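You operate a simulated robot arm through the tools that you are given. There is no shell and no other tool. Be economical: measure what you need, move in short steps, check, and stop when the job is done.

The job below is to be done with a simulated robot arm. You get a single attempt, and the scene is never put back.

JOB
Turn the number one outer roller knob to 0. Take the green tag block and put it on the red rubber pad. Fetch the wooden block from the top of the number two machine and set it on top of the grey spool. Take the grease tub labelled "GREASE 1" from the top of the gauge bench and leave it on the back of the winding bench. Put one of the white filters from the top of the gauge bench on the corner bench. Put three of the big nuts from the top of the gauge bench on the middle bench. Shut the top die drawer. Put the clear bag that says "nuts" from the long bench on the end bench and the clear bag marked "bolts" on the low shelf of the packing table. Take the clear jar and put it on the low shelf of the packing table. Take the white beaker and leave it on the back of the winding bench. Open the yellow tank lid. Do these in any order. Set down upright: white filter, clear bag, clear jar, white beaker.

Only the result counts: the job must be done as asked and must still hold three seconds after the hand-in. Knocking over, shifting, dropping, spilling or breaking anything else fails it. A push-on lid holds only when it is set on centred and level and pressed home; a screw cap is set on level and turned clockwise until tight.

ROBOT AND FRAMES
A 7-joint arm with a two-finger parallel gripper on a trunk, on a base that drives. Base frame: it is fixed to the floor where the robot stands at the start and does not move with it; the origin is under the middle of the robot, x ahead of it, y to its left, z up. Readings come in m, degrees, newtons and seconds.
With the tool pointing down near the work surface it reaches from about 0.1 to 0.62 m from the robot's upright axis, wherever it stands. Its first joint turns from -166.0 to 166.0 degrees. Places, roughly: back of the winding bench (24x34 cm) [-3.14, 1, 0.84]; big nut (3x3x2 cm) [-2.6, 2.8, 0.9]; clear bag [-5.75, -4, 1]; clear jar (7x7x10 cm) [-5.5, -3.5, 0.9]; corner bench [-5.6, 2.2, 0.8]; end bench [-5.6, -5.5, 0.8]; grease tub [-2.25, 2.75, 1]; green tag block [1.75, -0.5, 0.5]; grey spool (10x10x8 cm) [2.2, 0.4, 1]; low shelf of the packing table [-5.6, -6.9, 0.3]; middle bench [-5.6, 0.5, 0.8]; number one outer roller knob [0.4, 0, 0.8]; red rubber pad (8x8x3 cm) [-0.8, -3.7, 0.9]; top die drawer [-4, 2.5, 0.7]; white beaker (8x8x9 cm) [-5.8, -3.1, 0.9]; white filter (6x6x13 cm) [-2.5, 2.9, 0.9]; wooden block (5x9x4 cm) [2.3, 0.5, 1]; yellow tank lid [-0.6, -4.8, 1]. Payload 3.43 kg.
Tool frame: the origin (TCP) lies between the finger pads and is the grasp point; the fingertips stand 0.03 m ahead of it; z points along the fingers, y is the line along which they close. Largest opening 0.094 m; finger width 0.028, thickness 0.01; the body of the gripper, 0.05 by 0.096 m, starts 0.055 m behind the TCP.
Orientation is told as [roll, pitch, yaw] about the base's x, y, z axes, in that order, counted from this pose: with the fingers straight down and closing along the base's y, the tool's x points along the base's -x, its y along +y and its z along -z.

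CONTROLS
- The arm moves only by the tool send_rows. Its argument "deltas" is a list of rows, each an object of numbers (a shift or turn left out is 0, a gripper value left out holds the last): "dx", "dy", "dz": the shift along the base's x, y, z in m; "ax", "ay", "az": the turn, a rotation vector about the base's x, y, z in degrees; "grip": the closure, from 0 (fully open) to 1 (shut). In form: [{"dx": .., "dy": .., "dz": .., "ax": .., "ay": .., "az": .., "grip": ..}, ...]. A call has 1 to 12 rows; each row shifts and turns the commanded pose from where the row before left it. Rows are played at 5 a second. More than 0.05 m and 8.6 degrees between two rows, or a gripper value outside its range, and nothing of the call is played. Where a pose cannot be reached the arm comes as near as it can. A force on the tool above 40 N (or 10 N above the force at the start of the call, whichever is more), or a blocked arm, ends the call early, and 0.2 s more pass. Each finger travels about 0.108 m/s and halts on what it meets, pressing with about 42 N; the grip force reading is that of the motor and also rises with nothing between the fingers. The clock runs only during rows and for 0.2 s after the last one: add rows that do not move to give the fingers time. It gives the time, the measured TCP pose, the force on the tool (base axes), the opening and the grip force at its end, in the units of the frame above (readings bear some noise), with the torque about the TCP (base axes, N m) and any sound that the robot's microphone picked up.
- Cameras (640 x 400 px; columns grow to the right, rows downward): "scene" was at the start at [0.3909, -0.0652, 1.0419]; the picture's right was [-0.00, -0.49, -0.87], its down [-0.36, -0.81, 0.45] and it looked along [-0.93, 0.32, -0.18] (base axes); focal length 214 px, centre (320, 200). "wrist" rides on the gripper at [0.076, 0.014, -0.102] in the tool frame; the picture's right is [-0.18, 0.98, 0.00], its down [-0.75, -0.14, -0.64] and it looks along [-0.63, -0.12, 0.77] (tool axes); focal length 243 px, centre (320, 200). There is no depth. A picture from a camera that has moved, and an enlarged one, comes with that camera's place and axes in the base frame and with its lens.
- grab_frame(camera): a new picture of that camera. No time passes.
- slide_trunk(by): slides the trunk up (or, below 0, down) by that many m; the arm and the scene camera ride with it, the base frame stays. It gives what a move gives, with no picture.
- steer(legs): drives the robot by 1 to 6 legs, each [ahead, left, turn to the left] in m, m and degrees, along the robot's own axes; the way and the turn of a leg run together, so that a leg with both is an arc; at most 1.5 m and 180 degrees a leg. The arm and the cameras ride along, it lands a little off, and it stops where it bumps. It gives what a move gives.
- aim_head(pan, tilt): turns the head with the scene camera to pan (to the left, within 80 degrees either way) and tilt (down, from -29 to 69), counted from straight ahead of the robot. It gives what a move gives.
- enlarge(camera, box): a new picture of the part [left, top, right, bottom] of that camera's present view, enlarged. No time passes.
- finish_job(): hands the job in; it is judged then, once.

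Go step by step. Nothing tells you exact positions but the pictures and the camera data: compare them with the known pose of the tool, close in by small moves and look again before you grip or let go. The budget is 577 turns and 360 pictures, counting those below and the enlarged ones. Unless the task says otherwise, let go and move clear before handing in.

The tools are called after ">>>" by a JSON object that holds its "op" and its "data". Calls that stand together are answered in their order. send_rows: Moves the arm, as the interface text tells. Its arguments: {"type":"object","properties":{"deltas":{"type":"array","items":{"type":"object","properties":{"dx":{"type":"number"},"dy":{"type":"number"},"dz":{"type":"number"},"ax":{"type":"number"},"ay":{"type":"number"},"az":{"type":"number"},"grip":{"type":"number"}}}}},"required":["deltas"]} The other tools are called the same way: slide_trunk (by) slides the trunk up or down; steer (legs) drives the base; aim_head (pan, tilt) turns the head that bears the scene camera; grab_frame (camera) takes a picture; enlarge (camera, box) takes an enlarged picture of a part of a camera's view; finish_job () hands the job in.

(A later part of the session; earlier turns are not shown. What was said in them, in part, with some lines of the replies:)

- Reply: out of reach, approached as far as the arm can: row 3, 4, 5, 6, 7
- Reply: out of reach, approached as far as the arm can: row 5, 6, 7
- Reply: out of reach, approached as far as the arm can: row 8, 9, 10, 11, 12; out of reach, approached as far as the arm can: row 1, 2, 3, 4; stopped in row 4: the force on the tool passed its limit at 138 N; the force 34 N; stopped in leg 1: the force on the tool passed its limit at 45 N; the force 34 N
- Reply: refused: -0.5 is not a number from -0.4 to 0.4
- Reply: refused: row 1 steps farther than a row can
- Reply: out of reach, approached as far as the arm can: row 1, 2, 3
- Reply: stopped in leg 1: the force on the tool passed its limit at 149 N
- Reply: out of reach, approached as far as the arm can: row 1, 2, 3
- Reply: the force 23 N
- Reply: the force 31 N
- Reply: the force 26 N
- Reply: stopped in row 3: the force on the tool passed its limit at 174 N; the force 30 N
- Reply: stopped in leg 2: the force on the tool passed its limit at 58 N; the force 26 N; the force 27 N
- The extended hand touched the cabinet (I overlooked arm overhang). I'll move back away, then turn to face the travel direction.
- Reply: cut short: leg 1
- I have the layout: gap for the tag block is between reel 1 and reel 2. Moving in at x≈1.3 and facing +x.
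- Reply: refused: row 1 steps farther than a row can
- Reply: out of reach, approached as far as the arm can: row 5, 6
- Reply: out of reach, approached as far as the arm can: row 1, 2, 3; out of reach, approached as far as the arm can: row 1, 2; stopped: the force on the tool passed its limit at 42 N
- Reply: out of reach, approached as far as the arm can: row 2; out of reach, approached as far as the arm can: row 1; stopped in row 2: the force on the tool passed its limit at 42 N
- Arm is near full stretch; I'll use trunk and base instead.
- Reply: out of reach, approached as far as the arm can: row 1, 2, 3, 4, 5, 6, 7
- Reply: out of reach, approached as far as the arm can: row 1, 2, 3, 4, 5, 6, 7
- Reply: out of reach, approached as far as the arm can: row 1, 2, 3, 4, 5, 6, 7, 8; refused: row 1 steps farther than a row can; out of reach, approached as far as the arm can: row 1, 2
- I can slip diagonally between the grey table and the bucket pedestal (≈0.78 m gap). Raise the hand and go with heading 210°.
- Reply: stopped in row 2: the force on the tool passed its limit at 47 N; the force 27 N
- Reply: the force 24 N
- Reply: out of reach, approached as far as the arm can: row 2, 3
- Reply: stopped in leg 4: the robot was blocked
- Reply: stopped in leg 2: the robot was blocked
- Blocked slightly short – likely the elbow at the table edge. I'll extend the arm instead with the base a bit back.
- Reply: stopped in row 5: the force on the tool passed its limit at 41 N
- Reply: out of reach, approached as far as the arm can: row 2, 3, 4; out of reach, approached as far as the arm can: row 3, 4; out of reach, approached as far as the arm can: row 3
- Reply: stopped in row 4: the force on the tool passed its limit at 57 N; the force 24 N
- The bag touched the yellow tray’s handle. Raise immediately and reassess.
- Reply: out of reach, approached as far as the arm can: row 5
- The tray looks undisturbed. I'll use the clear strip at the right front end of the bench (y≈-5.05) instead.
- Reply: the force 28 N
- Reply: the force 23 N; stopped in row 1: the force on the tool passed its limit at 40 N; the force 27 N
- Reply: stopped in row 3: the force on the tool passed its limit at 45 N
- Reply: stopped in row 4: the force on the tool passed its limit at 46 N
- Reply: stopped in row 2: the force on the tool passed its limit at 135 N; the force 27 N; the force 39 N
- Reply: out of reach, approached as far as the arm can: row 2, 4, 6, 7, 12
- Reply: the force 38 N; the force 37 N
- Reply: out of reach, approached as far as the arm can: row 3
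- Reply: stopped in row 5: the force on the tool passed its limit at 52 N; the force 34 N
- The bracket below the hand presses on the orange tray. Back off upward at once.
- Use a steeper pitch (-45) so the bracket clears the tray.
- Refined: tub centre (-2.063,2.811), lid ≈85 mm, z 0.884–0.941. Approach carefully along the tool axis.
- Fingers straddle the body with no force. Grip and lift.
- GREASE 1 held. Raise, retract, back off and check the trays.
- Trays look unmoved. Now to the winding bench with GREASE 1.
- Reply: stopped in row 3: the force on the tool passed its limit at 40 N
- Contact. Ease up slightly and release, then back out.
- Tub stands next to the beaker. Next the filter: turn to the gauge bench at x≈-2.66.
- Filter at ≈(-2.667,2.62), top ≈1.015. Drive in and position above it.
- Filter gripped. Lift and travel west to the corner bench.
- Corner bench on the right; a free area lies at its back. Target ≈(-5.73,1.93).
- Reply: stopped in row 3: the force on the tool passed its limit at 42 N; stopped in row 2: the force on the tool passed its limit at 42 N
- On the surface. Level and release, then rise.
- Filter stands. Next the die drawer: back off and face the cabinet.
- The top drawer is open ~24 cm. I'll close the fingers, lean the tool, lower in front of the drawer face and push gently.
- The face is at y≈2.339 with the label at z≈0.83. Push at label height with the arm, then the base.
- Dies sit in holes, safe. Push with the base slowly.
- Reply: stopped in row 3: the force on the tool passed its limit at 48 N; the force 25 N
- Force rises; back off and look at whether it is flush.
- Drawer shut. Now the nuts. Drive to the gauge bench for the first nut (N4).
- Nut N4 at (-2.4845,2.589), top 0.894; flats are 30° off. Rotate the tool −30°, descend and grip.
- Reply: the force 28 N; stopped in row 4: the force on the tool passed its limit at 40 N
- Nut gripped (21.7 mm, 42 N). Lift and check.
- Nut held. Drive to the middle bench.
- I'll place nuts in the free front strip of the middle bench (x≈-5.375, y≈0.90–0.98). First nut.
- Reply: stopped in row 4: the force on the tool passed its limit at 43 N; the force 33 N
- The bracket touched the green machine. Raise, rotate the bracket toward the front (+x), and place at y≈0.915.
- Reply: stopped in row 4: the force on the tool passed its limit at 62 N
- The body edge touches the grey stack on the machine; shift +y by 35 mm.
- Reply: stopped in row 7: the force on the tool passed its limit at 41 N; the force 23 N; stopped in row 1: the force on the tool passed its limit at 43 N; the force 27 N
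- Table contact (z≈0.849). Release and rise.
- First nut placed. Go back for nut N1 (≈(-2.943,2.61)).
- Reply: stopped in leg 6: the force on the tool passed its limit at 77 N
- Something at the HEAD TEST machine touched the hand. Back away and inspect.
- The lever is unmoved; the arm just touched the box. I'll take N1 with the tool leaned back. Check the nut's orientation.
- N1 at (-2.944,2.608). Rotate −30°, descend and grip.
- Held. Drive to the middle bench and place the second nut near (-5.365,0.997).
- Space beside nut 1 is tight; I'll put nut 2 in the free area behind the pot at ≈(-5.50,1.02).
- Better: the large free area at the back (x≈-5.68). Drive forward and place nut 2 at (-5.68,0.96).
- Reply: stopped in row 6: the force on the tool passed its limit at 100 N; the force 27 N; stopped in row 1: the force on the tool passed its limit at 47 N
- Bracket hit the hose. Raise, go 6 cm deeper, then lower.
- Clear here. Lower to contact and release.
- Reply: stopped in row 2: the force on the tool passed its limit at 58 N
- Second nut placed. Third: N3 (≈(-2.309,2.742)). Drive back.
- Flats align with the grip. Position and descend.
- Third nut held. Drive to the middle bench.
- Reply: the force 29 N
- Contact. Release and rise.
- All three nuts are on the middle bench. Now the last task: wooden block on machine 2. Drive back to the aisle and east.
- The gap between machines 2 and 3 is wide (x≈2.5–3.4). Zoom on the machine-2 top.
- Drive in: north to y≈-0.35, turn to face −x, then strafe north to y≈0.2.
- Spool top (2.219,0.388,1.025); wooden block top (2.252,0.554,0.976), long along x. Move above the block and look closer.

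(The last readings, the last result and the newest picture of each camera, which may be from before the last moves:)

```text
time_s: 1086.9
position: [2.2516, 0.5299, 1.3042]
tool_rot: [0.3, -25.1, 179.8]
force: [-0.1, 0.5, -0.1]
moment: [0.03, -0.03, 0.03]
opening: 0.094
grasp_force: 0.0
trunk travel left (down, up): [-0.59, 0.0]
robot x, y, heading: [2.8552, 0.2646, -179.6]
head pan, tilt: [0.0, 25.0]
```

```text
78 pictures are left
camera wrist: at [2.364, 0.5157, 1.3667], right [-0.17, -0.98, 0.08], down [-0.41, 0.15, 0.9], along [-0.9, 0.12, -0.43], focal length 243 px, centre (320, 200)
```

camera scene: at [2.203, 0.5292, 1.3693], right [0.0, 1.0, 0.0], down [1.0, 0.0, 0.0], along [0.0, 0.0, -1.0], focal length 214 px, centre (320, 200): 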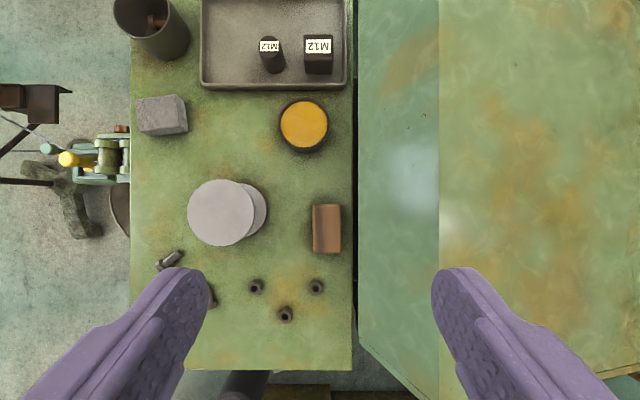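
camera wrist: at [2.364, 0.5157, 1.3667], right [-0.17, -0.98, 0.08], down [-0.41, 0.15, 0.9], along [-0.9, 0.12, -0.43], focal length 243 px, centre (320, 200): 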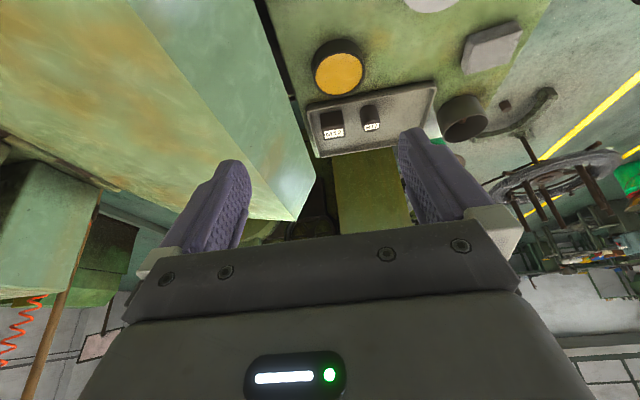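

Cover lip is at y≈0.583, z≈1.064, so I'll grip slightly to the −y side (y=0.524), letting the fingers centre the block. Lower in stages.

>>> {"op": "send_rows", "data": {"deltas": [{"dx": 0.01, "dy": -0.006, "dz": -0.03}, {"dz": -0.045}, {"dz": -0.04}, {}]}}

>>> {"op": "slide_trunk", "data": {"by": -0.14}}

>>> {"op": "grab_frame", "data": {"camera": "scene"}}

>>> {"op": "grab_frame", "data": {"camera": "wrist"}}

```text
time_s: 1087.9
position: [2.2632, 0.5243, 1.19]
tool_rot: [0.3, -25.0, 179.8]
force: [0.8, -1.1, 0.1]
moment: [0.02, 0.07, 0.0]
opening: 0.0939
grasp_force: 0.2
trunk travel left (down, up): [-0.59, 0.0]
robot x, y, heading: [2.8586, 0.2633, -179.5]
head pan, tilt: [0.0, 25.0]
```

```text
time_s: 1089.6
position: [2.2611, 0.5227, 1.0494]
tool_rot: [0.2, -25.0, 179.9]
force: [-0.4, -6.2, -0.3]
moment: [-0.05, 0.01, -0.02]
opening: 0.0904
grasp_force: 0.1
trunk travel left (down, up): [-0.45, 0.14]
robot x, y, heading: [2.8554, 0.2657, -179.6]
head pan, tilt: [0.0, 25.0]
```

```text
77 pictures are left
camera scene: at [2.2129, 0.5225, 1.1142], right [0.0, 1.0, 0.0], down [1.0, 0.0, 0.0], along [0.0, 0.0, -1.0], focal length 214 px, centre (320, 200)
```

scene: 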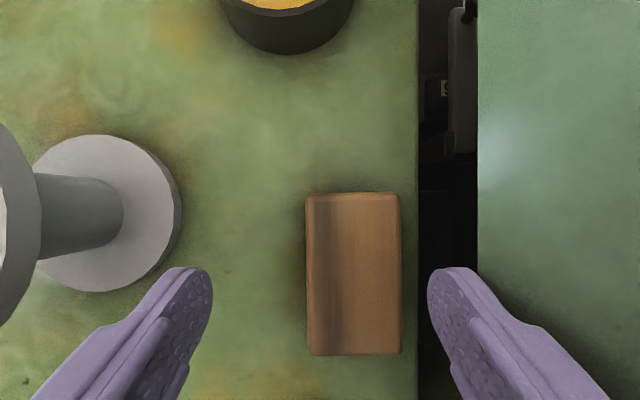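

```text
76 pictures are left
camera wrist: at [2.3739, 0.5093, 1.1116], right [-0.17, -0.98, 0.08], down [-0.41, 0.15, 0.9], along [-0.9, 0.12, -0.43], focal length 243 px, centre (320, 200)
```

wrist: 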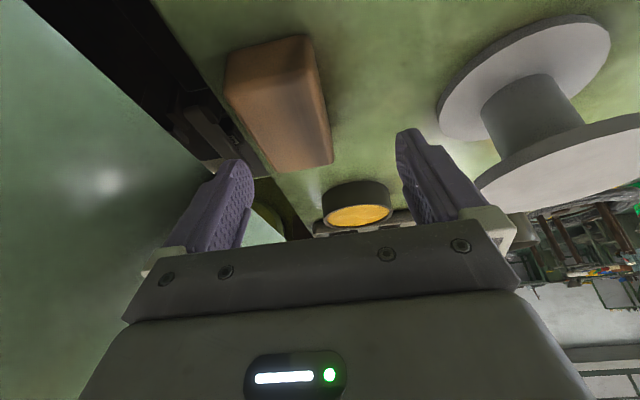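

Re-measured: block top ≈1.0, y 0.515–0.565; lip y≈0.59. Use ~8 cm opening centred at y=0.530 and descend.

>>> {"op": "send_rows", "data": {"deltas": [{"grip": 0.16}, {"dy": 0.006, "dx": -0.004}, {"dz": -0.02}, {"dz": -0.015}, {}]}}

>>> {"op": "grab_frame", "data": {"camera": "wrist"}}

>>> {"op": "grab_frame", "data": {"camera": "scene"}}

```text
time_s: 1090.8
position: [2.2575, 0.5292, 1.0149]
tool_rot: [0.3, -25.1, 180.0]
force: [-0.7, -6.0, -0.8]
moment: [-0.08, 0.03, -0.08]
opening: 0.0759
grasp_force: 0.0
trunk travel left (down, up): [-0.45, 0.14]
robot x, y, heading: [2.8567, 0.2619, -179.6]
head pan, tilt: [0.0, 25.0]
```

```text
75 pictures are left
camera wrist: at [2.3695, 0.516, 1.0764], right [-0.17, -0.98, 0.08], down [-0.41, 0.15, 0.9], along [-0.9, 0.12, -0.43], focal length 243 px, centre (320, 200)
```

wrist: 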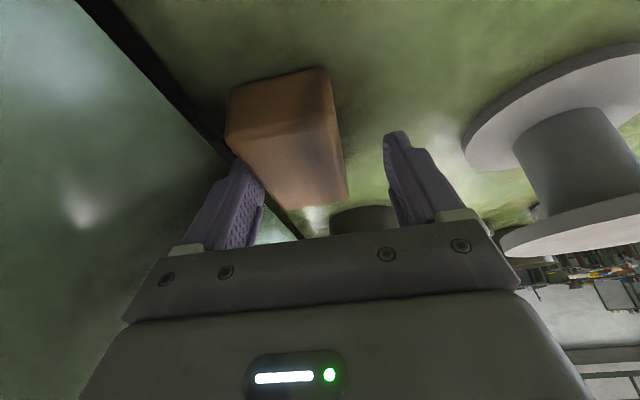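

```text
74 pictures are left
camera scene: at [2.2085, 0.5293, 1.079], right [0.0, 1.0, 0.0], down [1.0, 0.0, 0.0], along [0.0, 0.0, -1.0], focal length 214 px, centre (320, 200)
```

scene: 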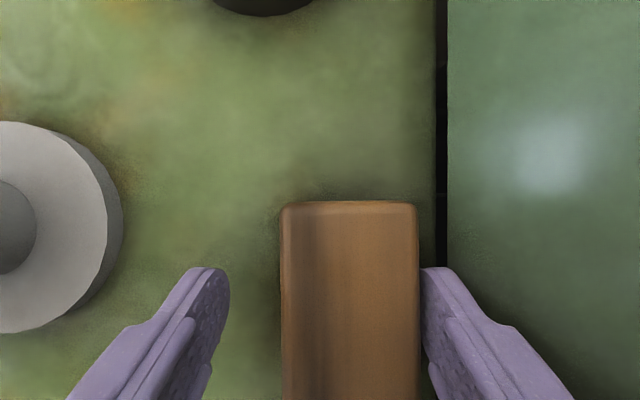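

>>> {"op": "send_rows", "data": {"deltas": [{"dz": -0.008}, {"dz": -0.007}, {}, {"grip": 0.3}, {"grip": 0.45}, {"grip": 0.55}, {}]}}

>>> {"op": "grab_frame", "data": {"camera": "wrist"}}

```text
time_s: 1092.2
position: [2.2566, 0.535, 1.0021]
tool_rot: [0.0, -25.6, 179.8]
force: [2.1, 0.3, 14.0]
moment: [-0.36, -0.15, 0.22]
opening: 0.0541
grasp_force: 10.3
trunk travel left (down, up): [-0.45, 0.14]
robot x, y, heading: [2.8575, 0.261, -179.2]
head pan, tilt: [0.0, 25.0]
stopped in row 6: the force on the tool passed its limit at 80 N (the readings are from after the stop); the commanded pose is now the measured one
```

```text
73 pictures are left
camera wrist: at [2.3691, 0.5193, 1.0645], right [-0.17, -0.98, 0.08], down [-0.4, 0.14, 0.9], along [-0.9, 0.12, -0.42], focal length 243 px, centre (320, 200)
```

wrist: 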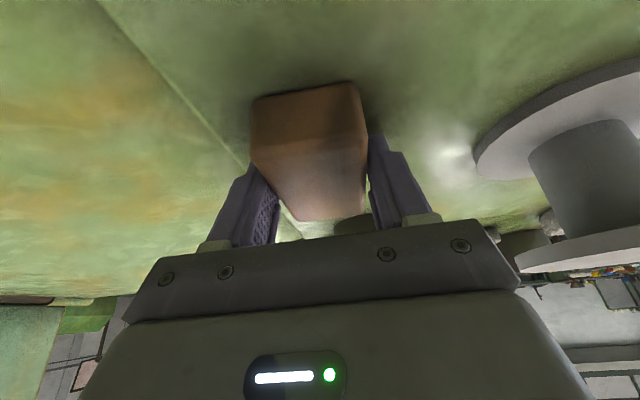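

>>> {"op": "grab_frame", "data": {"camera": "scene"}}

```text
72 pictures are left
camera scene: at [2.2082, 0.5331, 1.0685], right [0.0, 1.0, 0.0], down [1.0, 0.0, -0.01], along [-0.01, 0.0, -1.0], focal length 214 px, centre (320, 200)
```

scene: 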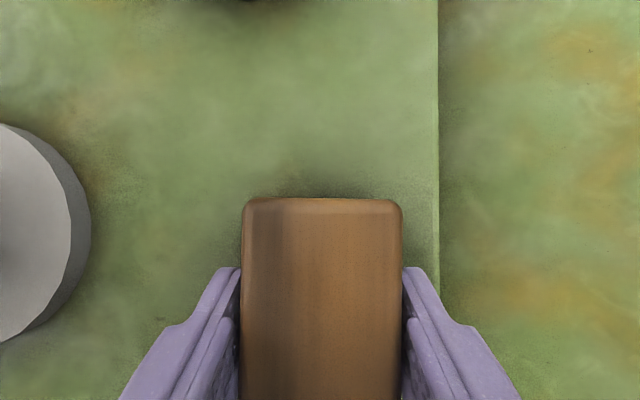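

The machine’s tilted cover seems to have moved. First secure the block: ease up and close the grip.

>>> {"op": "send_rows", "data": {"deltas": [{"dz": 0.003}, {"grip": 0.6}, {"grip": 0.65}, {}, {}]}}

>>> {"op": "send_rows", "data": {"deltas": [{"dz": 0.02, "dy": -0.005}, {"dz": 0.03, "dy": -0.01}, {"dz": 0.04, "dy": -0.01}, {"dz": 0.04}, {}]}}

>>> {"op": "grab_frame", "data": {"camera": "scene"}}

>>> {"op": "grab_frame", "data": {"camera": "wrist"}}

```text
time_s: 1093.4
position: [2.2555, 0.5329, 1.0035]
tool_rot: [0.1, -25.4, 179.8]
force: [0.3, -0.3, -0.8]
moment: [0.01, 0.0, 0.0]
opening: 0.0536
grasp_force: 42.0
trunk travel left (down, up): [-0.45, 0.14]
robot x, y, heading: [2.8602, 0.2636, -179.5]
head pan, tilt: [0.0, 25.0]
```

```text
time_s: 1094.6
position: [2.2546, 0.5083, 1.134]
tool_rot: [0.1, -25.3, 179.8]
force: [0.2, 0.2, -0.3]
moment: [0.0, 0.01, 0.02]
opening: 0.0532
grasp_force: 41.5
trunk travel left (down, up): [-0.45, 0.14]
robot x, y, heading: [2.8553, 0.2616, -179.8]
head pan, tilt: [0.0, 25.0]
```

```text
71 pictures are left
camera scene: at [2.2076, 0.5075, 1.1997], right [0.0, 1.0, 0.0], down [1.0, 0.0, -0.01], along [-0.01, 0.0, -1.0], focal length 214 px, centre (320, 200)
```

scene: 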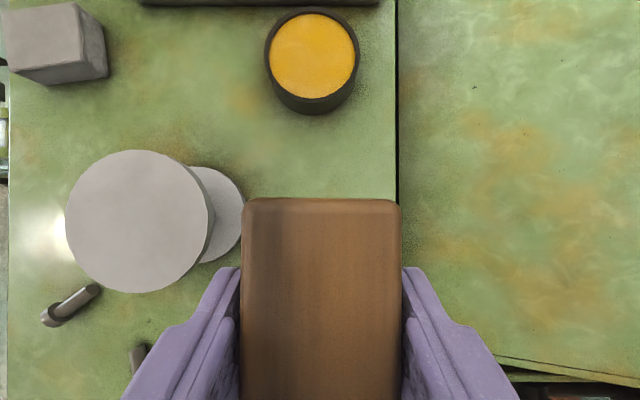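

```text
70 pictures are left
camera wrist: at [2.3685, 0.4937, 1.1964], right [-0.17, -0.98, 0.08], down [-0.41, 0.14, 0.9], along [-0.9, 0.12, -0.42], focal length 243 px, centre (320, 200)
```

wrist: 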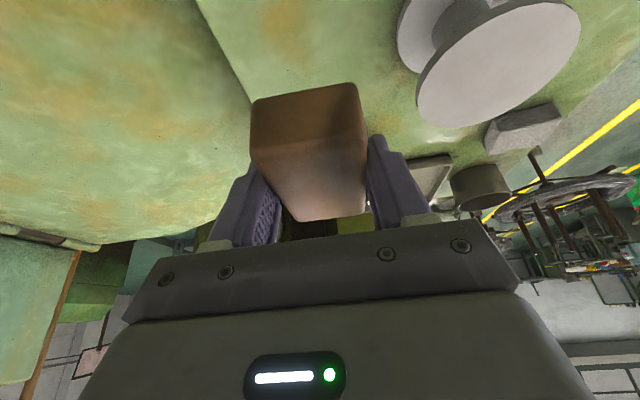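

The block is held. Move it over the spool (axis ≈(2.223,0.376), top ≈1.05).

>>> {"op": "send_rows", "data": {"deltas": [{"dz": 0.02}, {"dy": -0.044, "dx": -0.009}, {"dy": -0.044, "dx": -0.009}, {"dy": -0.044, "dx": -0.009}, {}]}}

>>> {"op": "grab_frame", "data": {"camera": "scene"}}

>>> {"op": "grab_frame", "data": {"camera": "wrist"}}

```text
time_s: 1095.8
position: [2.2302, 0.3776, 1.1539]
tool_rot: [0.1, -25.5, 179.7]
force: [0.6, 1.7, -0.9]
moment: [-0.04, 0.0, 0.01]
opening: 0.0536
grasp_force: 42.0
trunk travel left (down, up): [-0.45, 0.14]
robot x, y, heading: [2.8576, 0.2642, -179.7]
head pan, tilt: [0.0, 25.0]
```

```text
69 pictures are left
camera scene: at [2.1816, 0.3778, 1.219], right [0.0, 1.0, 0.0], down [1.0, 0.0, -0.01], along [-0.01, 0.0, -1.0], focal length 214 px, centre (320, 200)
```

scene: 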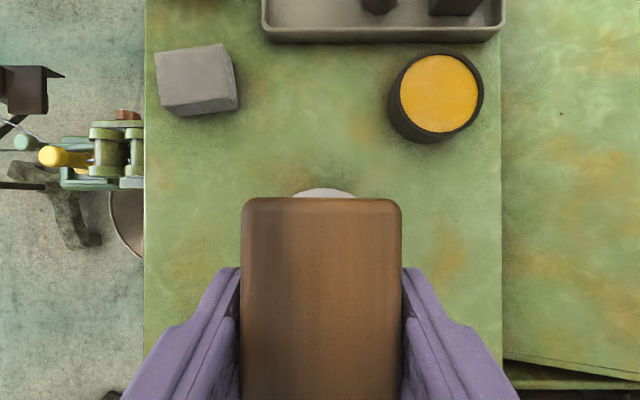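

```text
68 pictures are left
camera wrist: at [2.3425, 0.3638, 1.2156], right [-0.17, -0.98, 0.08], down [-0.41, 0.14, 0.9], along [-0.9, 0.12, -0.42], focal length 243 px, centre (320, 200)
```

wrist: 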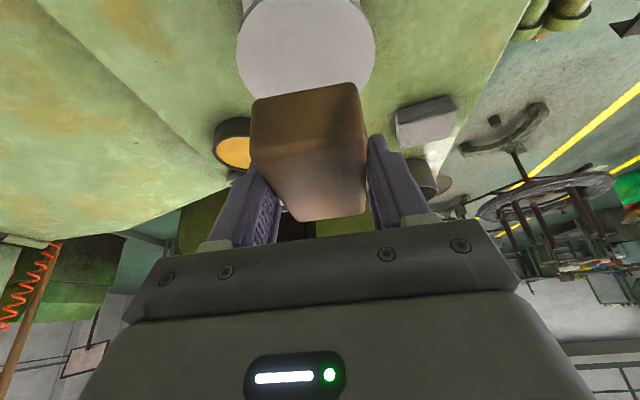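

>>> {"op": "send_rows", "data": {"deltas": [{"dz": -0.025}, {"dz": -0.018}, {"dz": -0.008}, {"dz": -0.005}, {"dz": -0.005}, {}]}}

>>> {"op": "send_rows", "data": {"deltas": [{"dz": -0.004}, {"dz": -0.004}, {"dz": -0.004}, {}]}}

```text
time_s: 1097.2
position: [2.2285, 0.3755, 1.0927]
tool_rot: [0.1, -25.4, 179.9]
force: [0.2, -0.7, -0.5]
moment: [0.02, 0.0, 0.02]
opening: 0.053
grasp_force: 41.9
trunk travel left (down, up): [-0.45, 0.14]
robot x, y, heading: [2.8593, 0.2635, -179.3]
head pan, tilt: [0.0, 25.0]
```

```text
time_s: 1098.2
position: [2.2291, 0.377, 1.0835]
tool_rot: [0.0, -25.6, 179.8]
force: [-2.9, -0.5, 14.8]
moment: [0.25, 0.39, 0.03]
opening: 0.0533
grasp_force: 42.2
trunk travel left (down, up): [-0.45, 0.14]
robot x, y, heading: [2.8536, 0.2616, -179.3]
head pan, tilt: [0.0, 25.0]
```

Contact with the spool. Release and rise.

>>> {"op": "send_rows", "data": {"deltas": [{"dz": 0.001}, {"grip": 0.4}, {"grip": 0.25}, {}, {"dz": 0.02, "dx": 0.005}, {"dz": 0.04, "dx": 0.01}, {"dz": 0.045}, {"dz": 0.045}, {}]}}

>>> {"op": "aim_head", "data": {"pan": -30, "tilt": 15}}

>>> {"op": "grab_frame", "data": {"camera": "scene"}}

>>> {"op": "grab_frame", "data": {"camera": "wrist"}}

```text
time_s: 1100.2
position: [2.2443, 0.3771, 1.2345]
tool_rot: [0.1, -25.3, 179.8]
force: [0.6, -0.3, -1.0]
moment: [0.02, 0.02, 0.0]
opening: 0.0703
grasp_force: 0.0
trunk travel left (down, up): [-0.45, 0.14]
robot x, y, heading: [2.8553, 0.2627, -179.4]
head pan, tilt: [0.0, 25.0]
```

```text
time_s: 1101.1
position: [2.2447, 0.3776, 1.2337]
tool_rot: [0.1, -25.5, 179.8]
force: [0.1, 0.4, -0.4]
moment: [-0.02, -0.03, 0.0]
opening: 0.0705
grasp_force: 0.1
trunk travel left (down, up): [-0.45, 0.14]
robot x, y, heading: [2.8555, 0.266, -179.4]
head pan, tilt: [-30.0, 15.0]
```

```text
67 pictures are left
camera scene: at [2.1863, 0.4233, 1.3163], right [0.22, 0.87, 0.45], down [0.97, -0.13, -0.21], along [-0.12, 0.48, -0.87], focal length 214 px, centre (320, 200)
```

scene: 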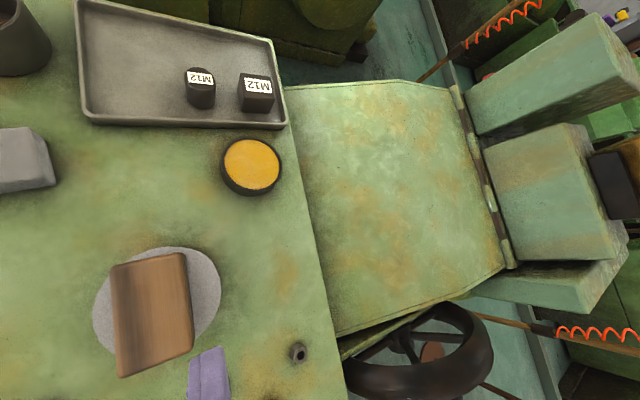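

```text
66 pictures are left
camera wrist: at [2.3569, 0.3629, 1.2959], right [-0.17, -0.98, 0.08], down [-0.41, 0.14, 0.9], along [-0.9, 0.12, -0.42], focal length 243 px, centre (320, 200)
```

wrist: 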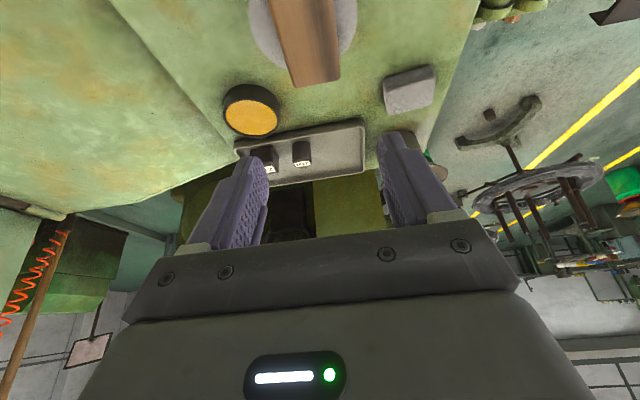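

The block sits on the spool. The hinged cover of machine 2 dropped shut when I brushed it; let me inspect it to restore it.

>>> {"op": "enlarge", "data": {"camera": "scene", "box": [270, 60, 540, 380]}}

>>> {"op": "enlarge", "data": {"camera": "wrist", "box": [0, 0, 260, 240]}}

```text
1.25 times, centred on (405, 220) of scene
camera zoom: at [2.1863, 0.4233, 1.3163], right [0.22, 0.87, 0.45], down [0.97, -0.13, -0.21], along [-0.12, 0.48, -0.87], focal length 268 px, centre (214, 175)
```

zoom: 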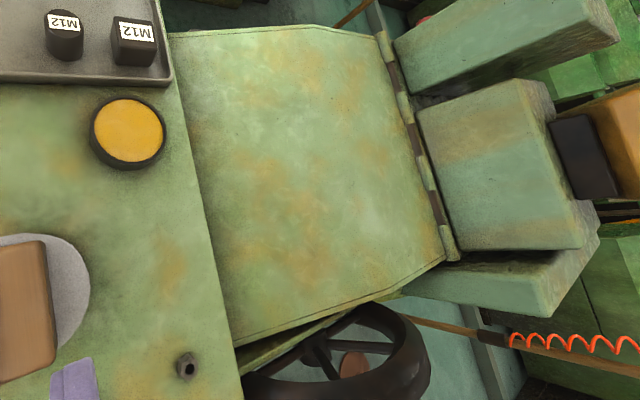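

```text
1.67 times, centred on (130, 120) of wrist
camera zoom: at [2.3569, 0.3629, 1.2959], right [-0.17, -0.98, 0.08], down [-0.41, 0.14, 0.9], along [-0.9, 0.12, -0.42], focal length 404 px, centre (637, 333)
```

zoom: 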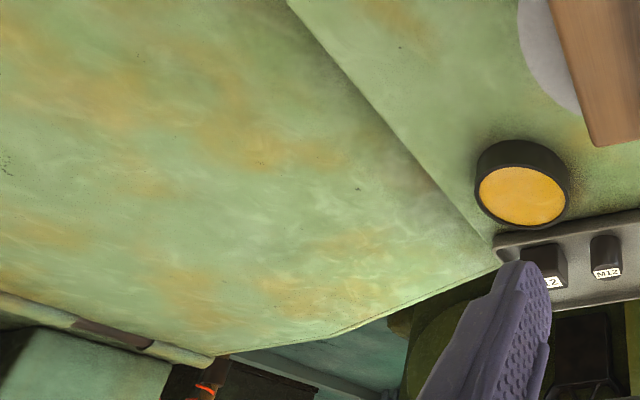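

>>> {"op": "send_rows", "data": {"deltas": [{"dx": 0.04, "dy": 0.02}, {"dx": 0.04, "dy": 0.02}, {"dx": 0.04, "dy": 0.02}, {"dx": 0.02, "dy": 0.03, "ay": 7}, {"dy": 0.03, "ay": 7}, {"dy": 0.03, "ay": 7}, {}]}}

>>> {"op": "aim_head", "data": {"pan": -25, "tilt": 0}}

>>> {"op": "grab_frame", "data": {"camera": "scene"}}

```text
time_s: 1102.7
position: [2.383, 0.5235, 1.2323]
tool_rot: [0.1, -46.4, 179.8]
force: [-0.9, -0.6, 0.2]
moment: [0.03, 0.01, -0.04]
opening: 0.0706
grasp_force: 0.0
trunk travel left (down, up): [-0.45, 0.14]
robot x, y, heading: [2.8582, 0.2639, -179.4]
head pan, tilt: [-30.0, 15.0]
```

```text
time_s: 1103.5
position: [2.3835, 0.525, 1.2309]
tool_rot: [0.2, -46.5, 179.7]
force: [-0.2, 0.4, 0.3]
moment: [0.0, 0.01, 0.01]
opening: 0.0704
grasp_force: 0.0
trunk travel left (down, up): [-0.45, 0.14]
robot x, y, heading: [2.8532, 0.2665, -179.4]
head pan, tilt: [-25.0, 0.0]
```

```text
63 pictures are left
camera scene: at [2.3415, 0.5631, 1.3449], right [0.31, 0.91, 0.29], down [0.69, 0.0, -0.72], along [-0.65, 0.42, -0.63], focal length 214 px, centre (320, 200)
```

scene: 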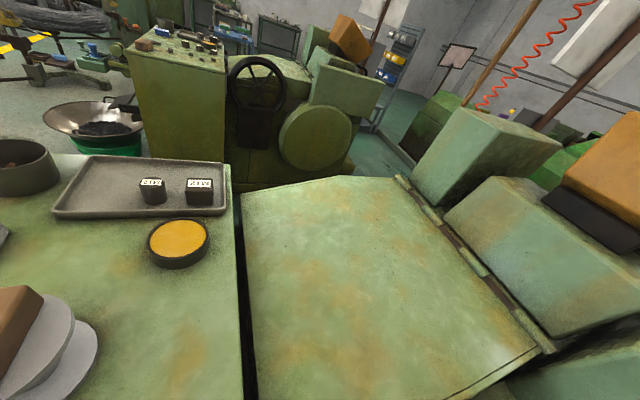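

>>> {"op": "send_rows", "data": {"deltas": [{"dx": 0.045}, {"dx": 0.045}, {"dx": 0.03, "dz": -0.03}, {"dz": -0.04}, {"dz": -0.04}, {}]}}

>>> {"op": "aim_head", "data": {"pan": -50, "tilt": -10}}

>>> {"op": "grab_frame", "data": {"camera": "scene"}}

```text
time_s: 1104.9
position: [2.5042, 0.5267, 1.1209]
tool_rot: [0.2, -46.4, 179.8]
force: [-1.1, -0.1, 0.0]
moment: [-0.03, -0.02, 0.0]
opening: 0.0705
grasp_force: 0.1
trunk travel left (down, up): [-0.45, 0.14]
robot x, y, heading: [2.8591, 0.2651, -179.8]
head pan, tilt: [-25.0, 0.0]
```

```text
time_s: 1105.8
position: [2.5042, 0.525, 1.122]
tool_rot: [0.2, -46.4, 179.7]
force: [0.0, 0.2, 0.1]
moment: [0.0, 0.01, 0.01]
opening: 0.0706
grasp_force: 0.0
trunk travel left (down, up): [-0.45, 0.14]
robot x, y, heading: [2.8545, 0.2649, -179.8]
head pan, tilt: [-50.0, -10.0]
```

```text
62 pictures are left
camera scene: at [2.4705, 0.5901, 1.2654], right [0.56, 0.64, 0.53], down [0.6, 0.13, -0.79], along [-0.58, 0.75, -0.31], focal length 214 px, centre (320, 200)
```

scene: 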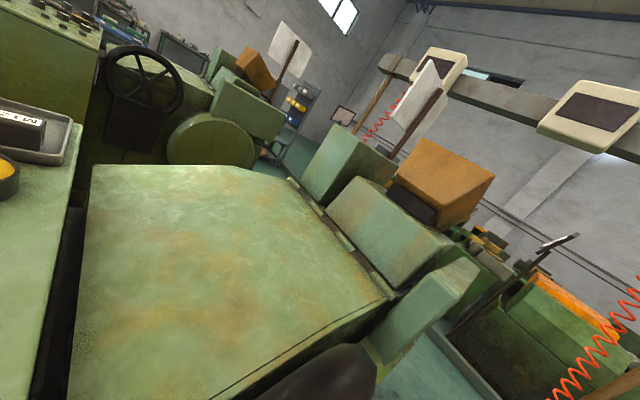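

The hinged cover dropped from ~27° open to closed. Its left edge is free, so I'll try to lift it back from the left gap. Retract and drive around.

>>> {"op": "send_rows", "data": {"deltas": [{"dz": 0.045, "dy": -0.02}, {"dz": 0.045, "dy": -0.03}, {"dz": 0.045, "dy": -0.04, "dx": -0.02}, {"dy": -0.04, "dx": -0.02}, {"dy": -0.045, "dx": -0.02}, {"dy": -0.045, "dx": -0.02}, {}]}}

>>> {"op": "steer", "data": {"legs": [[0, 0.45, 0], [0, 0, -90], [-1.05, 0, 0], [-1.0, 0, 0], [0, 1.45, 0]]}}

>>> {"op": "aim_head", "data": {"pan": 0, "tilt": -20}}

>>> {"op": "grab_frame", "data": {"camera": "scene"}}

```text
refused: row 2 steps farther than a row can; nothing moved
```

```text
time_s: 1128.9
position: [1.6506, -1.8528, 1.1225]
tool_rot: [0.2, -46.4, 88.6]
force: [0.2, 0.2, 0.4]
moment: [-0.05, -0.03, 0.0]
opening: 0.0707
grasp_force: 0.2
trunk travel left (down, up): [-0.45, 0.14]
robot x, y, heading: [1.3833, -2.1979, 89.2]
head pan, tilt: [-50.0, -10.0]
```

```text
time_s: 1130.1
position: [1.6515, -1.8524, 1.12]
tool_rot: [0.2, -46.3, 88.6]
force: [-1.1, 0.4, 0.0]
moment: [0.01, 0.03, -0.01]
opening: 0.0708
grasp_force: 0.1
trunk travel left (down, up): [-0.45, 0.14]
robot x, y, heading: [1.3819, -2.1955, 89.0]
head pan, tilt: [0.0, -20.0]
```

```text
61 pictures are left
camera scene: at [1.6519, -1.7961, 1.2607], right [1.0, -0.02, 0.0], down [-0.01, -0.4, -0.92], along [0.02, 0.92, -0.4], focal length 214 px, centre (320, 200)
```

scene: 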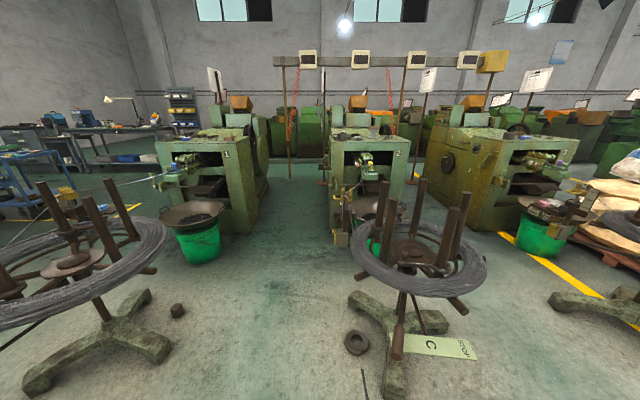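

>>> {"op": "send_rows", "data": {"deltas": [{"dx": -0.045, "dz": 0.015}, {"dx": -0.045, "dz": 0.015}, {"dx": -0.045, "dz": 0.015}, {"dx": -0.045, "dz": 0.015, "dy": 0.01}, {"dx": -0.04, "dy": 0.02}, {}]}}

>>> {"op": "steer", "data": {"legs": [[0.85, 0, 1], [0.8, 0, 0], [0.8, 0, 0]]}}

>>> {"op": "aim_head", "data": {"pan": -45, "tilt": -5}}

>>> {"op": "grab_frame", "data": {"camera": "scene"}}

```text
time_s: 1131.5
position: [1.451, -1.7917, 1.1562]
tool_rot: [0.3, -46.5, 88.4]
force: [0.7, 0.2, -1.0]
moment: [0.01, -0.02, 0.05]
opening: 0.0703
grasp_force: 0.0
out of reach, approached as far as the arm can: row 3, 4
trunk travel left (down, up): [-0.45, 0.14]
robot x, y, heading: [1.3838, -2.199, 89.1]
head pan, tilt: [0.0, -20.0]
```

```text
time_s: 1143.9
position: [1.398, 0.6899, 1.1562]
tool_rot: [0.2, -46.4, 90.6]
force: [-0.2, 0.5, -0.3]
moment: [-0.03, 0.0, 0.0]
opening: 0.0707
grasp_force: 0.0
trunk travel left (down, up): [-0.45, 0.14]
robot x, y, heading: [1.3408, 0.2791, 91.5]
head pan, tilt: [0.0, -20.0]
```

```text
time_s: 1145.0
position: [1.3972, 0.689, 1.156]
tool_rot: [0.1, -46.4, 90.6]
force: [1.0, 0.3, 0.4]
moment: [-0.01, 0.0, 0.0]
opening: 0.0707
grasp_force: 0.0
trunk travel left (down, up): [-0.45, 0.14]
robot x, y, heading: [1.3466, 0.2792, 91.4]
head pan, tilt: [-45.0, -5.0]
```

```text
60 pictures are left
camera scene: at [1.4578, 0.7218, 1.2901], right [0.72, -0.5, 0.49], down [0.07, -0.64, -0.76], along [0.7, 0.58, -0.42], focal length 214 px, centre (320, 200)
```

scene: 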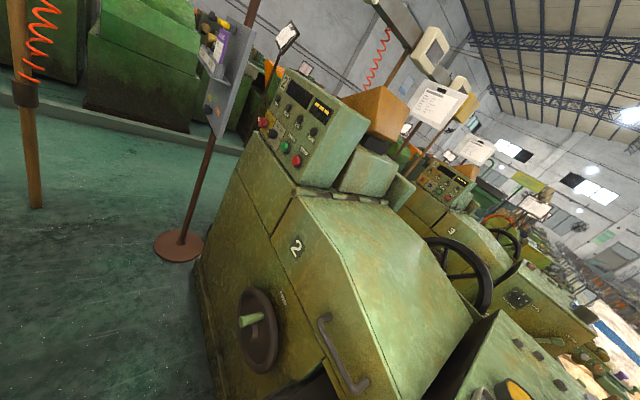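

The hood has a handle on its left side panel at ≈(1.87, 0.77, 0.82). I'll position facing it and lift it with closed fingers under the bar.

>>> {"op": "steer", "data": {"legs": [[0.46, 0, -1], [0, 0, -90]]}}

>>> {"op": "aim_head", "data": {"pan": 0, "tilt": 5}}

>>> {"op": "grab_frame", "data": {"camera": "scene"}}

```text
time_s: 1151.6
position: [1.7478, 0.6773, 1.1575]
tool_rot: [0.3, -46.4, -0.6]
force: [0.4, 0.4, -0.2]
moment: [0.02, 0.02, -0.06]
opening: 0.0707
grasp_force: 0.1
trunk travel left (down, up): [-0.45, 0.14]
robot x, y, heading: [1.3353, 0.7388, 0.1]
head pan, tilt: [-45.0, -5.0]
```

```text
time_s: 1152.7
position: [1.7485, 0.6763, 1.1563]
tool_rot: [0.3, -46.2, -0.6]
force: [-1.5, -0.2, -0.3]
moment: [-0.02, 0.0, 0.03]
opening: 0.0702
grasp_force: 0.0
trunk travel left (down, up): [-0.45, 0.14]
robot x, y, heading: [1.3356, 0.7388, 0.5]
head pan, tilt: [0.0, 5.0]
```

```text
59 pictures are left
camera scene: at [1.7894, 0.6758, 1.2582], right [-0.01, -1.0, 0.0], down [-0.75, 0.01, -0.66], along [0.66, 0.0, -0.75], focal length 214 px, centre (320, 200)
```

scene: 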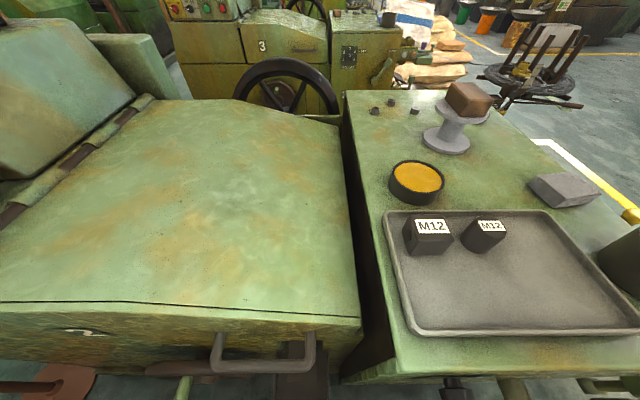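

Handle bar ≈(1.81, 0.69–0.82, 0.89). Shift the base for reach, make the tool horizontal with closed fingers below the bar.

>>> {"op": "steer", "data": {"legs": [[0, -0.3, 0]]}}

>>> {"op": "send_rows", "data": {"deltas": [{"dx": -0.02, "dy": 0.04, "ay": -7.4, "grip": 1.0}, {"dx": -0.015, "dy": 0.04, "ay": -7.4}, {"dx": -0.01, "dy": 0.04, "ay": -7.4}, {"dy": 0.045, "ay": -7.4}, {"dy": 0.045, "ay": -7.4}, {"dy": 0.045, "ay": -6.6}, {"dy": 0.045}, {"dy": 0.045}, {}]}}

>>> {"op": "aim_head", "data": {"pan": 0, "tilt": 40}}

>>> {"op": "grab_frame", "data": {"camera": "scene"}}

```text
time_s: 1154.8
position: [1.7498, 0.3731, 1.1567]
tool_rot: [0.3, -46.3, -0.6]
force: [0.4, -0.6, -0.6]
moment: [-0.01, 0.02, 0.01]
opening: 0.0704
grasp_force: 0.0
trunk travel left (down, up): [-0.45, 0.14]
robot x, y, heading: [1.3356, 0.4355, -0.1]
head pan, tilt: [0.0, 5.0]
```

```text
time_s: 1155.7
position: [1.72, 0.4857, 1.1203]
tool_rot: [-15.8, -66.4, 12.3]
force: [37.0, 15.1, -45.5]
moment: [-2.29, -0.2, -1.92]
opening: 0.0
grasp_force: 32.8
out of reach, approached as far as the arm can: row 1, 2
trunk travel left (down, up): [-0.45, 0.14]
robot x, y, heading: [1.3397, 0.4359, 0.2]
head pan, tilt: [0.0, 5.0]
stopped in row 4: the force on the tool passed its limit at 351 N (the readings are from after the stop); the commanded pose is now the measured one
```

```text
time_s: 1156.7
position: [1.7193, 0.482, 1.1198]
tool_rot: [-15.6, -66.4, 12.2]
force: [63.5, 44.2, -49.4]
moment: [-5.83, 2.61, -5.24]
opening: 0.0
grasp_force: 33.3
trunk travel left (down, up): [-0.45, 0.14]
robot x, y, heading: [1.3372, 0.4336, -0.1]
head pan, tilt: [0.0, 40.0]
```

```text
58 pictures are left
camera scene: at [1.6945, 0.4902, 1.1818], right [-0.04, -0.99, 0.11], down [-0.89, -0.01, -0.45], along [0.45, -0.12, -0.88], focal length 214 px, centre (320, 200)
```

scene: 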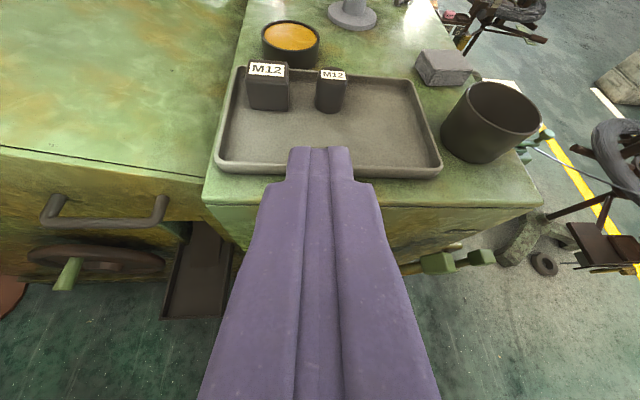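

Self-contact at small radius; ease outward along the force.

>>> {"op": "send_rows", "data": {"deltas": [{"dx": 0.025, "dy": 0.03, "dz": -0.015}, {"dx": 0.02, "dy": 0.035, "dz": -0.01}, {"dy": 0.045}, {}]}}

```text
time_s: 1157.7
position: [1.7659, 0.5916, 1.0967]
tool_rot: [-15.4, -66.5, 11.9]
force: [1.0, -0.9, 0.0]
moment: [0.01, 0.02, -0.01]
opening: 0.0
grasp_force: 33.4
trunk travel left (down, up): [-0.45, 0.14]
robot x, y, heading: [1.3417, 0.4352, 0.0]
head pan, tilt: [0.0, 40.0]
```

>>> {"op": "send_rows", "data": {"deltas": [{"dy": 0.04, "az": -6}, {"dy": 0.04, "az": -6}, {"dy": 0.04, "ax": 3.1, "az": 7}, {"dy": 0.04, "ax": 3.1, "az": 7}, {"ay": -8}, {"ay": -8}, {"ay": -7.5}, {}]}}

>>> {"op": "grab_frame", "data": {"camera": "scene"}}

```text
time_s: 1159.5
position: [1.7635, 0.7535, 1.0957]
tool_rot: [153.1, -89.9, -153.4]
force: [-0.1, 1.0, -0.5]
moment: [0.03, -0.03, -0.05]
opening: 0.0002
grasp_force: 33.0
trunk travel left (down, up): [-0.45, 0.14]
robot x, y, heading: [1.3385, 0.4366, 0.1]
head pan, tilt: [0.0, 40.0]
```

```text
57 pictures are left
camera scene: at [1.7171, 0.7533, 1.1431], right [-0.01, -1.0, 0.0], down [-0.64, 0.0, -0.77], along [0.77, 0.0, -0.64], focal length 214 px, centre (320, 200)
```

scene: 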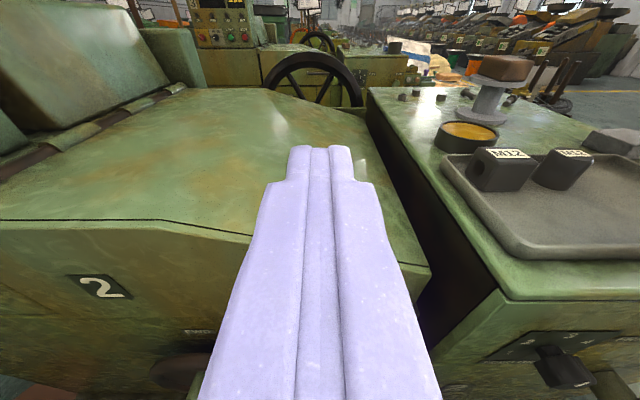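

>>> {"op": "send_rows", "data": {"deltas": [{"dx": -0.012}, {}]}}

>>> {"op": "slide_trunk", "data": {"by": -0.2}}

>>> {"op": "aim_head", "data": {"pan": 0, "tilt": 25}}

>>> {"op": "grab_frame", "data": {"camera": "scene"}}

>>> {"op": "grab_frame", "data": {"camera": "wrist"}}

```text
time_s: 1160.1
position: [1.7521, 0.7531, 1.095]
tool_rot: [61.4, -89.9, -61.8]
force: [0.1, -0.2, -0.4]
moment: [-0.01, -0.03, 0.03]
opening: 0.0001
grasp_force: 33.2
trunk travel left (down, up): [-0.45, 0.14]
robot x, y, heading: [1.3403, 0.437, 0.0]
head pan, tilt: [0.0, 40.0]
```

```text
time_s: 1162.3
position: [1.7522, 0.7533, 0.8955]
tool_rot: [77.8, -90.0, -78.3]
force: [0.3, -0.2, -0.6]
moment: [-0.02, 0.02, 0.01]
opening: 0.0001
grasp_force: 33.1
trunk travel left (down, up): [-0.25, 0.34]
robot x, y, heading: [1.3433, 0.4332, -0.3]
head pan, tilt: [0.0, 40.0]
```

```text
time_s: 1163.1
position: [1.7512, 0.7519, 0.8957]
tool_rot: [65.7, -89.9, -66.0]
force: [-0.3, 0.2, -0.5]
moment: [0.0, 0.02, 0.01]
opening: 0.0
grasp_force: 32.9
trunk travel left (down, up): [-0.25, 0.34]
robot x, y, heading: [1.3413, 0.4352, 0.1]
head pan, tilt: [0.0, 25.0]
```

```text
56 pictures are left
camera scene: at [1.7125, 0.7527, 0.9666], right [-0.01, -1.0, 0.0], down [-0.42, 0.0, -0.91], along [0.91, 0.0, -0.42], focal length 214 px, centre (320, 200)
```

scene: 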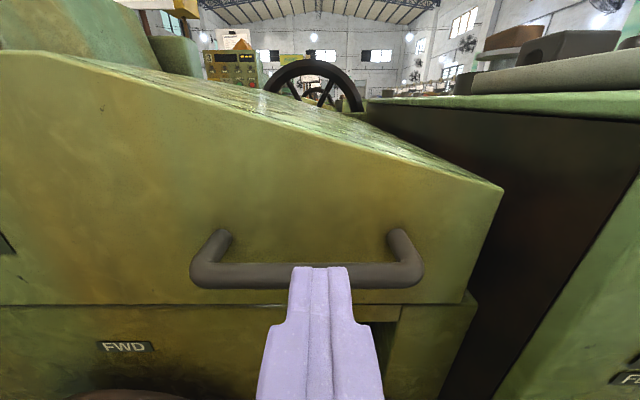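

```text
55 pictures are left
camera wrist: at [1.6494, 0.7683, 0.8215], right [0.0, 0.98, 0.18], down [-0.64, -0.14, 0.75], along [0.77, -0.12, 0.63], focal length 243 px, centre (320, 200)
```

wrist: 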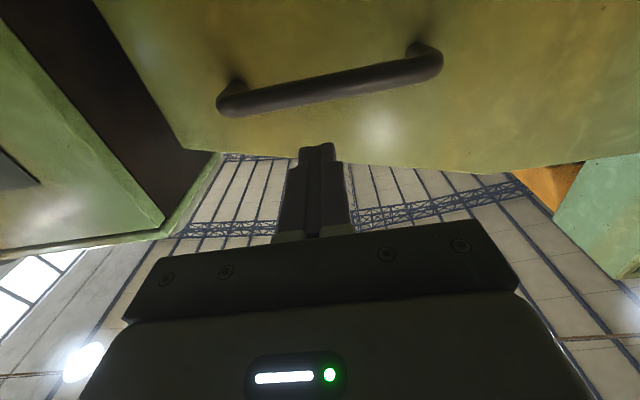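

Bar at (1.814,0.76,0.868). Go below it, under the bar, and lift along the hinge arc.

>>> {"op": "send_rows", "data": {"deltas": [{"dz": -0.03}, {"dz": -0.03, "dy": 0.006}, {"dx": 0.03}, {"dx": 0.025}, {"dx": 0.01}, {}]}}

>>> {"op": "send_rows", "data": {"deltas": [{"dz": 0.01}, {"dz": 0.01}, {"dz": 0.012, "dy": -0.001}, {"dz": 0.015, "dy": -0.002}, {}]}}

>>> {"op": "grab_frame", "data": {"camera": "scene"}}

```text
time_s: 1164.5
position: [1.8179, 0.7596, 0.8338]
tool_rot: [45.9, -90.0, -46.2]
force: [0.2, -0.3, 0.6]
moment: [-0.03, -0.01, 0.01]
opening: 0.0
grasp_force: 33.5
trunk travel left (down, up): [-0.25, 0.34]
robot x, y, heading: [1.3393, 0.4364, 0.1]
head pan, tilt: [0.0, 25.0]
```

```text
time_s: 1165.7
position: [1.8178, 0.7578, 0.8846]
tool_rot: [127.2, -89.8, -127.4]
force: [1.7, -0.3, -2.7]
moment: [-0.02, 0.05, -0.01]
opening: 0.0
grasp_force: 32.9
trunk travel left (down, up): [-0.25, 0.34]
robot x, y, heading: [1.3414, 0.4366, 0.2]
head pan, tilt: [0.0, 25.0]
```

```text
54 pictures are left
camera scene: at [1.7782, 0.7569, 0.9548], right [0.0, -1.0, 0.0], down [-0.42, 0.0, -0.91], along [0.91, 0.0, -0.42], focal length 214 px, centre (320, 200)
```

scene: 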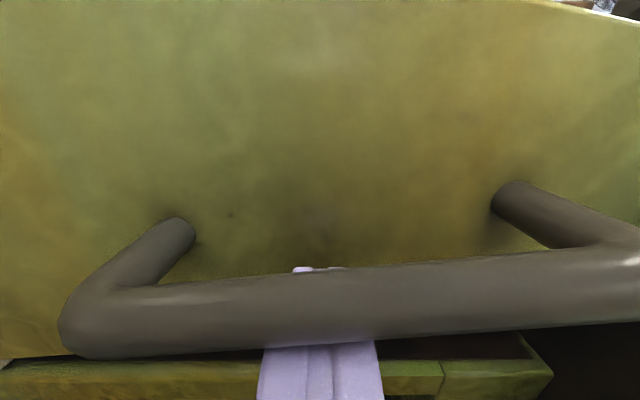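

It lifts easily. Continue along the arc to the original ~27° opening.

>>> {"op": "send_rows", "data": {"deltas": [{"dz": 0.015, "dy": -0.003}, {"dz": 0.015, "dy": -0.003}, {"dz": 0.015, "dy": -0.003}, {"dz": 0.015, "dy": -0.003}, {"dz": 0.015, "dy": -0.003}, {"dz": 0.015, "dy": -0.003}, {"dz": 0.015, "dy": -0.003}, {"dz": 0.015, "dy": -0.003}, {"dz": 0.012, "dy": -0.002}, {}]}}

>>> {"op": "grab_frame", "data": {"camera": "scene"}}

```text
time_s: 1167.9
position: [1.8189, 0.7301, 1.014]
tool_rot: [115.0, -90.0, -115.2]
force: [-0.1, -1.4, -1.0]
moment: [0.0, 0.0, -0.02]
opening: 0.0002
grasp_force: 33.2
trunk travel left (down, up): [-0.25, 0.34]
robot x, y, heading: [1.3401, 0.436, 0.1]
head pan, tilt: [0.0, 25.0]
```

```text
53 pictures are left
camera scene: at [1.7785, 0.7294, 1.0852], right [-0.01, -1.0, 0.0], down [-0.42, 0.0, -0.91], along [0.91, -0.01, -0.42], focal length 214 px, centre (320, 200)
```

scene: 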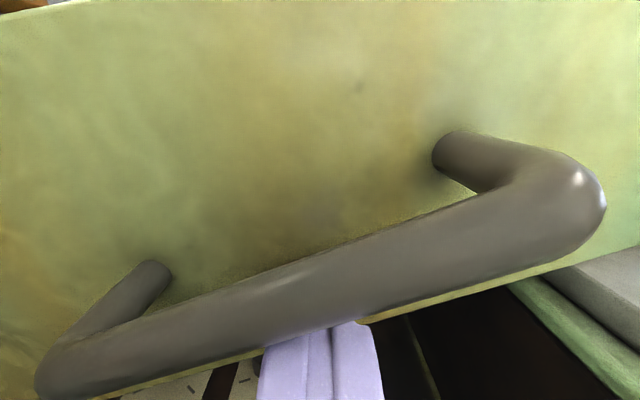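

The hood stays up by itself (friction hinge). It's ~22° open; original was ~28°. Lift a bit more.

>>> {"op": "send_rows", "data": {"deltas": [{"dz": 0.015}, {"dz": 0.015}, {"dz": 0.012}, {}]}}

>>> {"op": "grab_frame", "data": {"camera": "scene"}}

```text
time_s: 1168.9
position: [1.8193, 0.7314, 1.0563]
tool_rot: [124.3, -90.0, -124.6]
force: [0.1, 0.8, 0.4]
moment: [0.03, 0.01, 0.0]
opening: 0.0
grasp_force: 32.7
trunk travel left (down, up): [-0.25, 0.34]
robot x, y, heading: [1.3352, 0.4354, -0.0]
head pan, tilt: [0.0, 25.0]
```

```text
52 pictures are left
camera scene: at [1.7791, 0.73, 1.1274], right [-0.01, -1.0, 0.0], down [-0.42, 0.0, -0.91], along [0.91, 0.0, -0.42], focal length 214 px, centre (320, 200)
```

scene: 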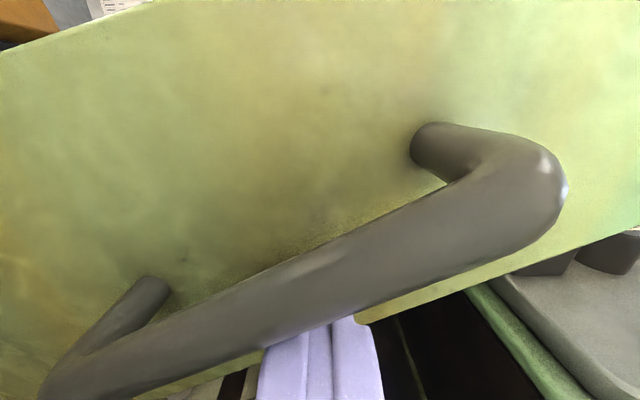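

>>> {"op": "send_rows", "data": {"deltas": [{"dz": -0.01}, {"dx": -0.04}, {"dx": -0.03}, {}]}}

>>> {"op": "aim_head", "data": {"pan": 0, "tilt": 15}}

>>> {"op": "grab_frame", "data": {"camera": "scene"}}

```text
time_s: 1169.9
position: [1.7461, 0.7299, 1.0447]
tool_rot: [97.1, -90.0, -97.3]
force: [0.1, -0.2, 0.2]
moment: [0.0, 0.0, -0.02]
opening: 0.0
grasp_force: 33.0
trunk travel left (down, up): [-0.25, 0.34]
robot x, y, heading: [1.3389, 0.4358, -0.0]
head pan, tilt: [0.0, 25.0]
```

```text
time_s: 1170.6
position: [1.7476, 0.7291, 1.0454]
tool_rot: [73.8, -90.0, -74.1]
force: [-0.8, -0.9, -0.7]
moment: [0.0, -0.03, 0.03]
opening: 0.0002
grasp_force: 32.6
trunk travel left (down, up): [-0.25, 0.34]
robot x, y, heading: [1.3397, 0.4383, 0.2]
head pan, tilt: [0.0, 15.0]
```

```text
51 pictures are left
camera scene: at [1.7087, 0.7287, 1.1328], right [0.0, -1.0, 0.0], down [-0.26, 0.0, -0.97], along [0.97, 0.0, -0.26], focal length 214 px, centre (320, 200)
```

scene: 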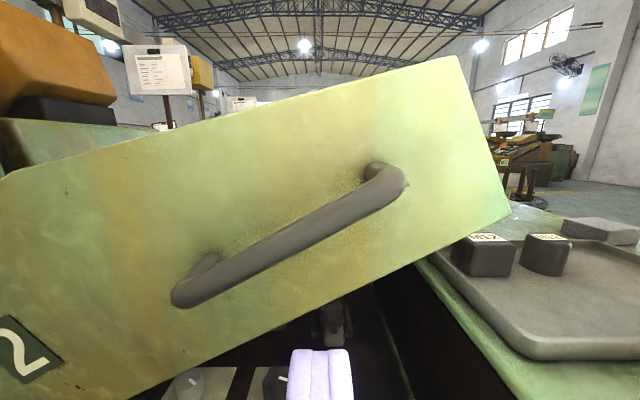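

The hood is back at about its original opening (within ~2°) and stays. Withdraw: raise and check final states.

>>> {"op": "slide_trunk", "data": {"by": 0.34}}

>>> {"op": "aim_head", "data": {"pan": 0, "tilt": 30}}

>>> {"op": "grab_frame", "data": {"camera": "scene"}}

```text
time_s: 1173.9
position: [1.7468, 0.7293, 1.3853]
tool_rot: [63.3, -90.1, -63.5]
force: [0.3, -1.5, 0.1]
moment: [0.03, 0.02, -0.03]
opening: 0.0001
grasp_force: 33.4
trunk travel left (down, up): [-0.59, 0.0]
robot x, y, heading: [1.3374, 0.4387, -0.1]
head pan, tilt: [0.0, 15.0]
```

```text
time_s: 1174.7
position: [1.7458, 0.7297, 1.3864]
tool_rot: [69.0, -90.0, -69.3]
force: [-1.0, -0.7, -0.2]
moment: [-0.02, -0.01, 0.0]
opening: 0.0001
grasp_force: 32.6
trunk travel left (down, up): [-0.59, 0.0]
robot x, y, heading: [1.3378, 0.4357, 0.2]
head pan, tilt: [0.0, 30.0]
```

```text
50 pictures are left
camera scene: at [1.7058, 0.7288, 1.4487], right [0.0, -1.0, 0.0], down [-0.5, 0.0, -0.87], along [0.87, 0.0, -0.5], focal length 214 px, centre (320, 200)
```

scene: 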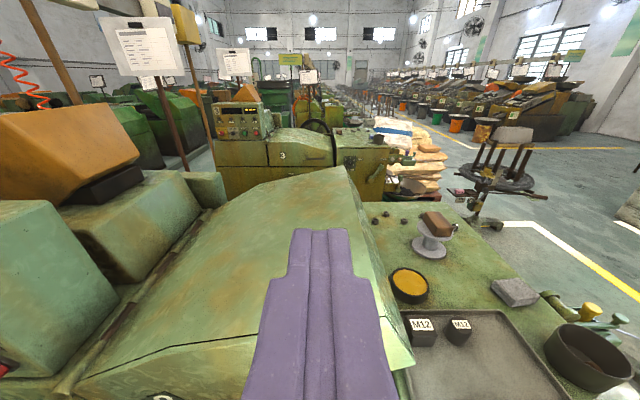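

The wooden block stands on the spool and the hood is back up and holding. The hand is clear, so I'm handing the job in.

>>> {"op": "finish_job", "data": {}}

```text
The job is handed in.
```

The job is handed in with all twelve parts done. There is one known disturbance: I knocked the hood of machine 2 shut while picking up the wooden block. I lifted it back by its handle to within about 2° of where it was, and it is holding.

- **Checked by camera as I went:** I looked at each result after placing or moving it, but did not go back for a final look at most of them before handing in.
- **Other contacts:** During the work the hand or arm also touched:
  - the green cabinet
  - the yellow tray on the end bench
  - the orange-capped bottle beside the beaker
  - the orange tray on the gauge bench
  - the head-test machine
  - the green machine on the middle bench

  None of these looked moved in the pictures. The bottle took the hardest pull (about 135 N), and I could only compare its position roughly.
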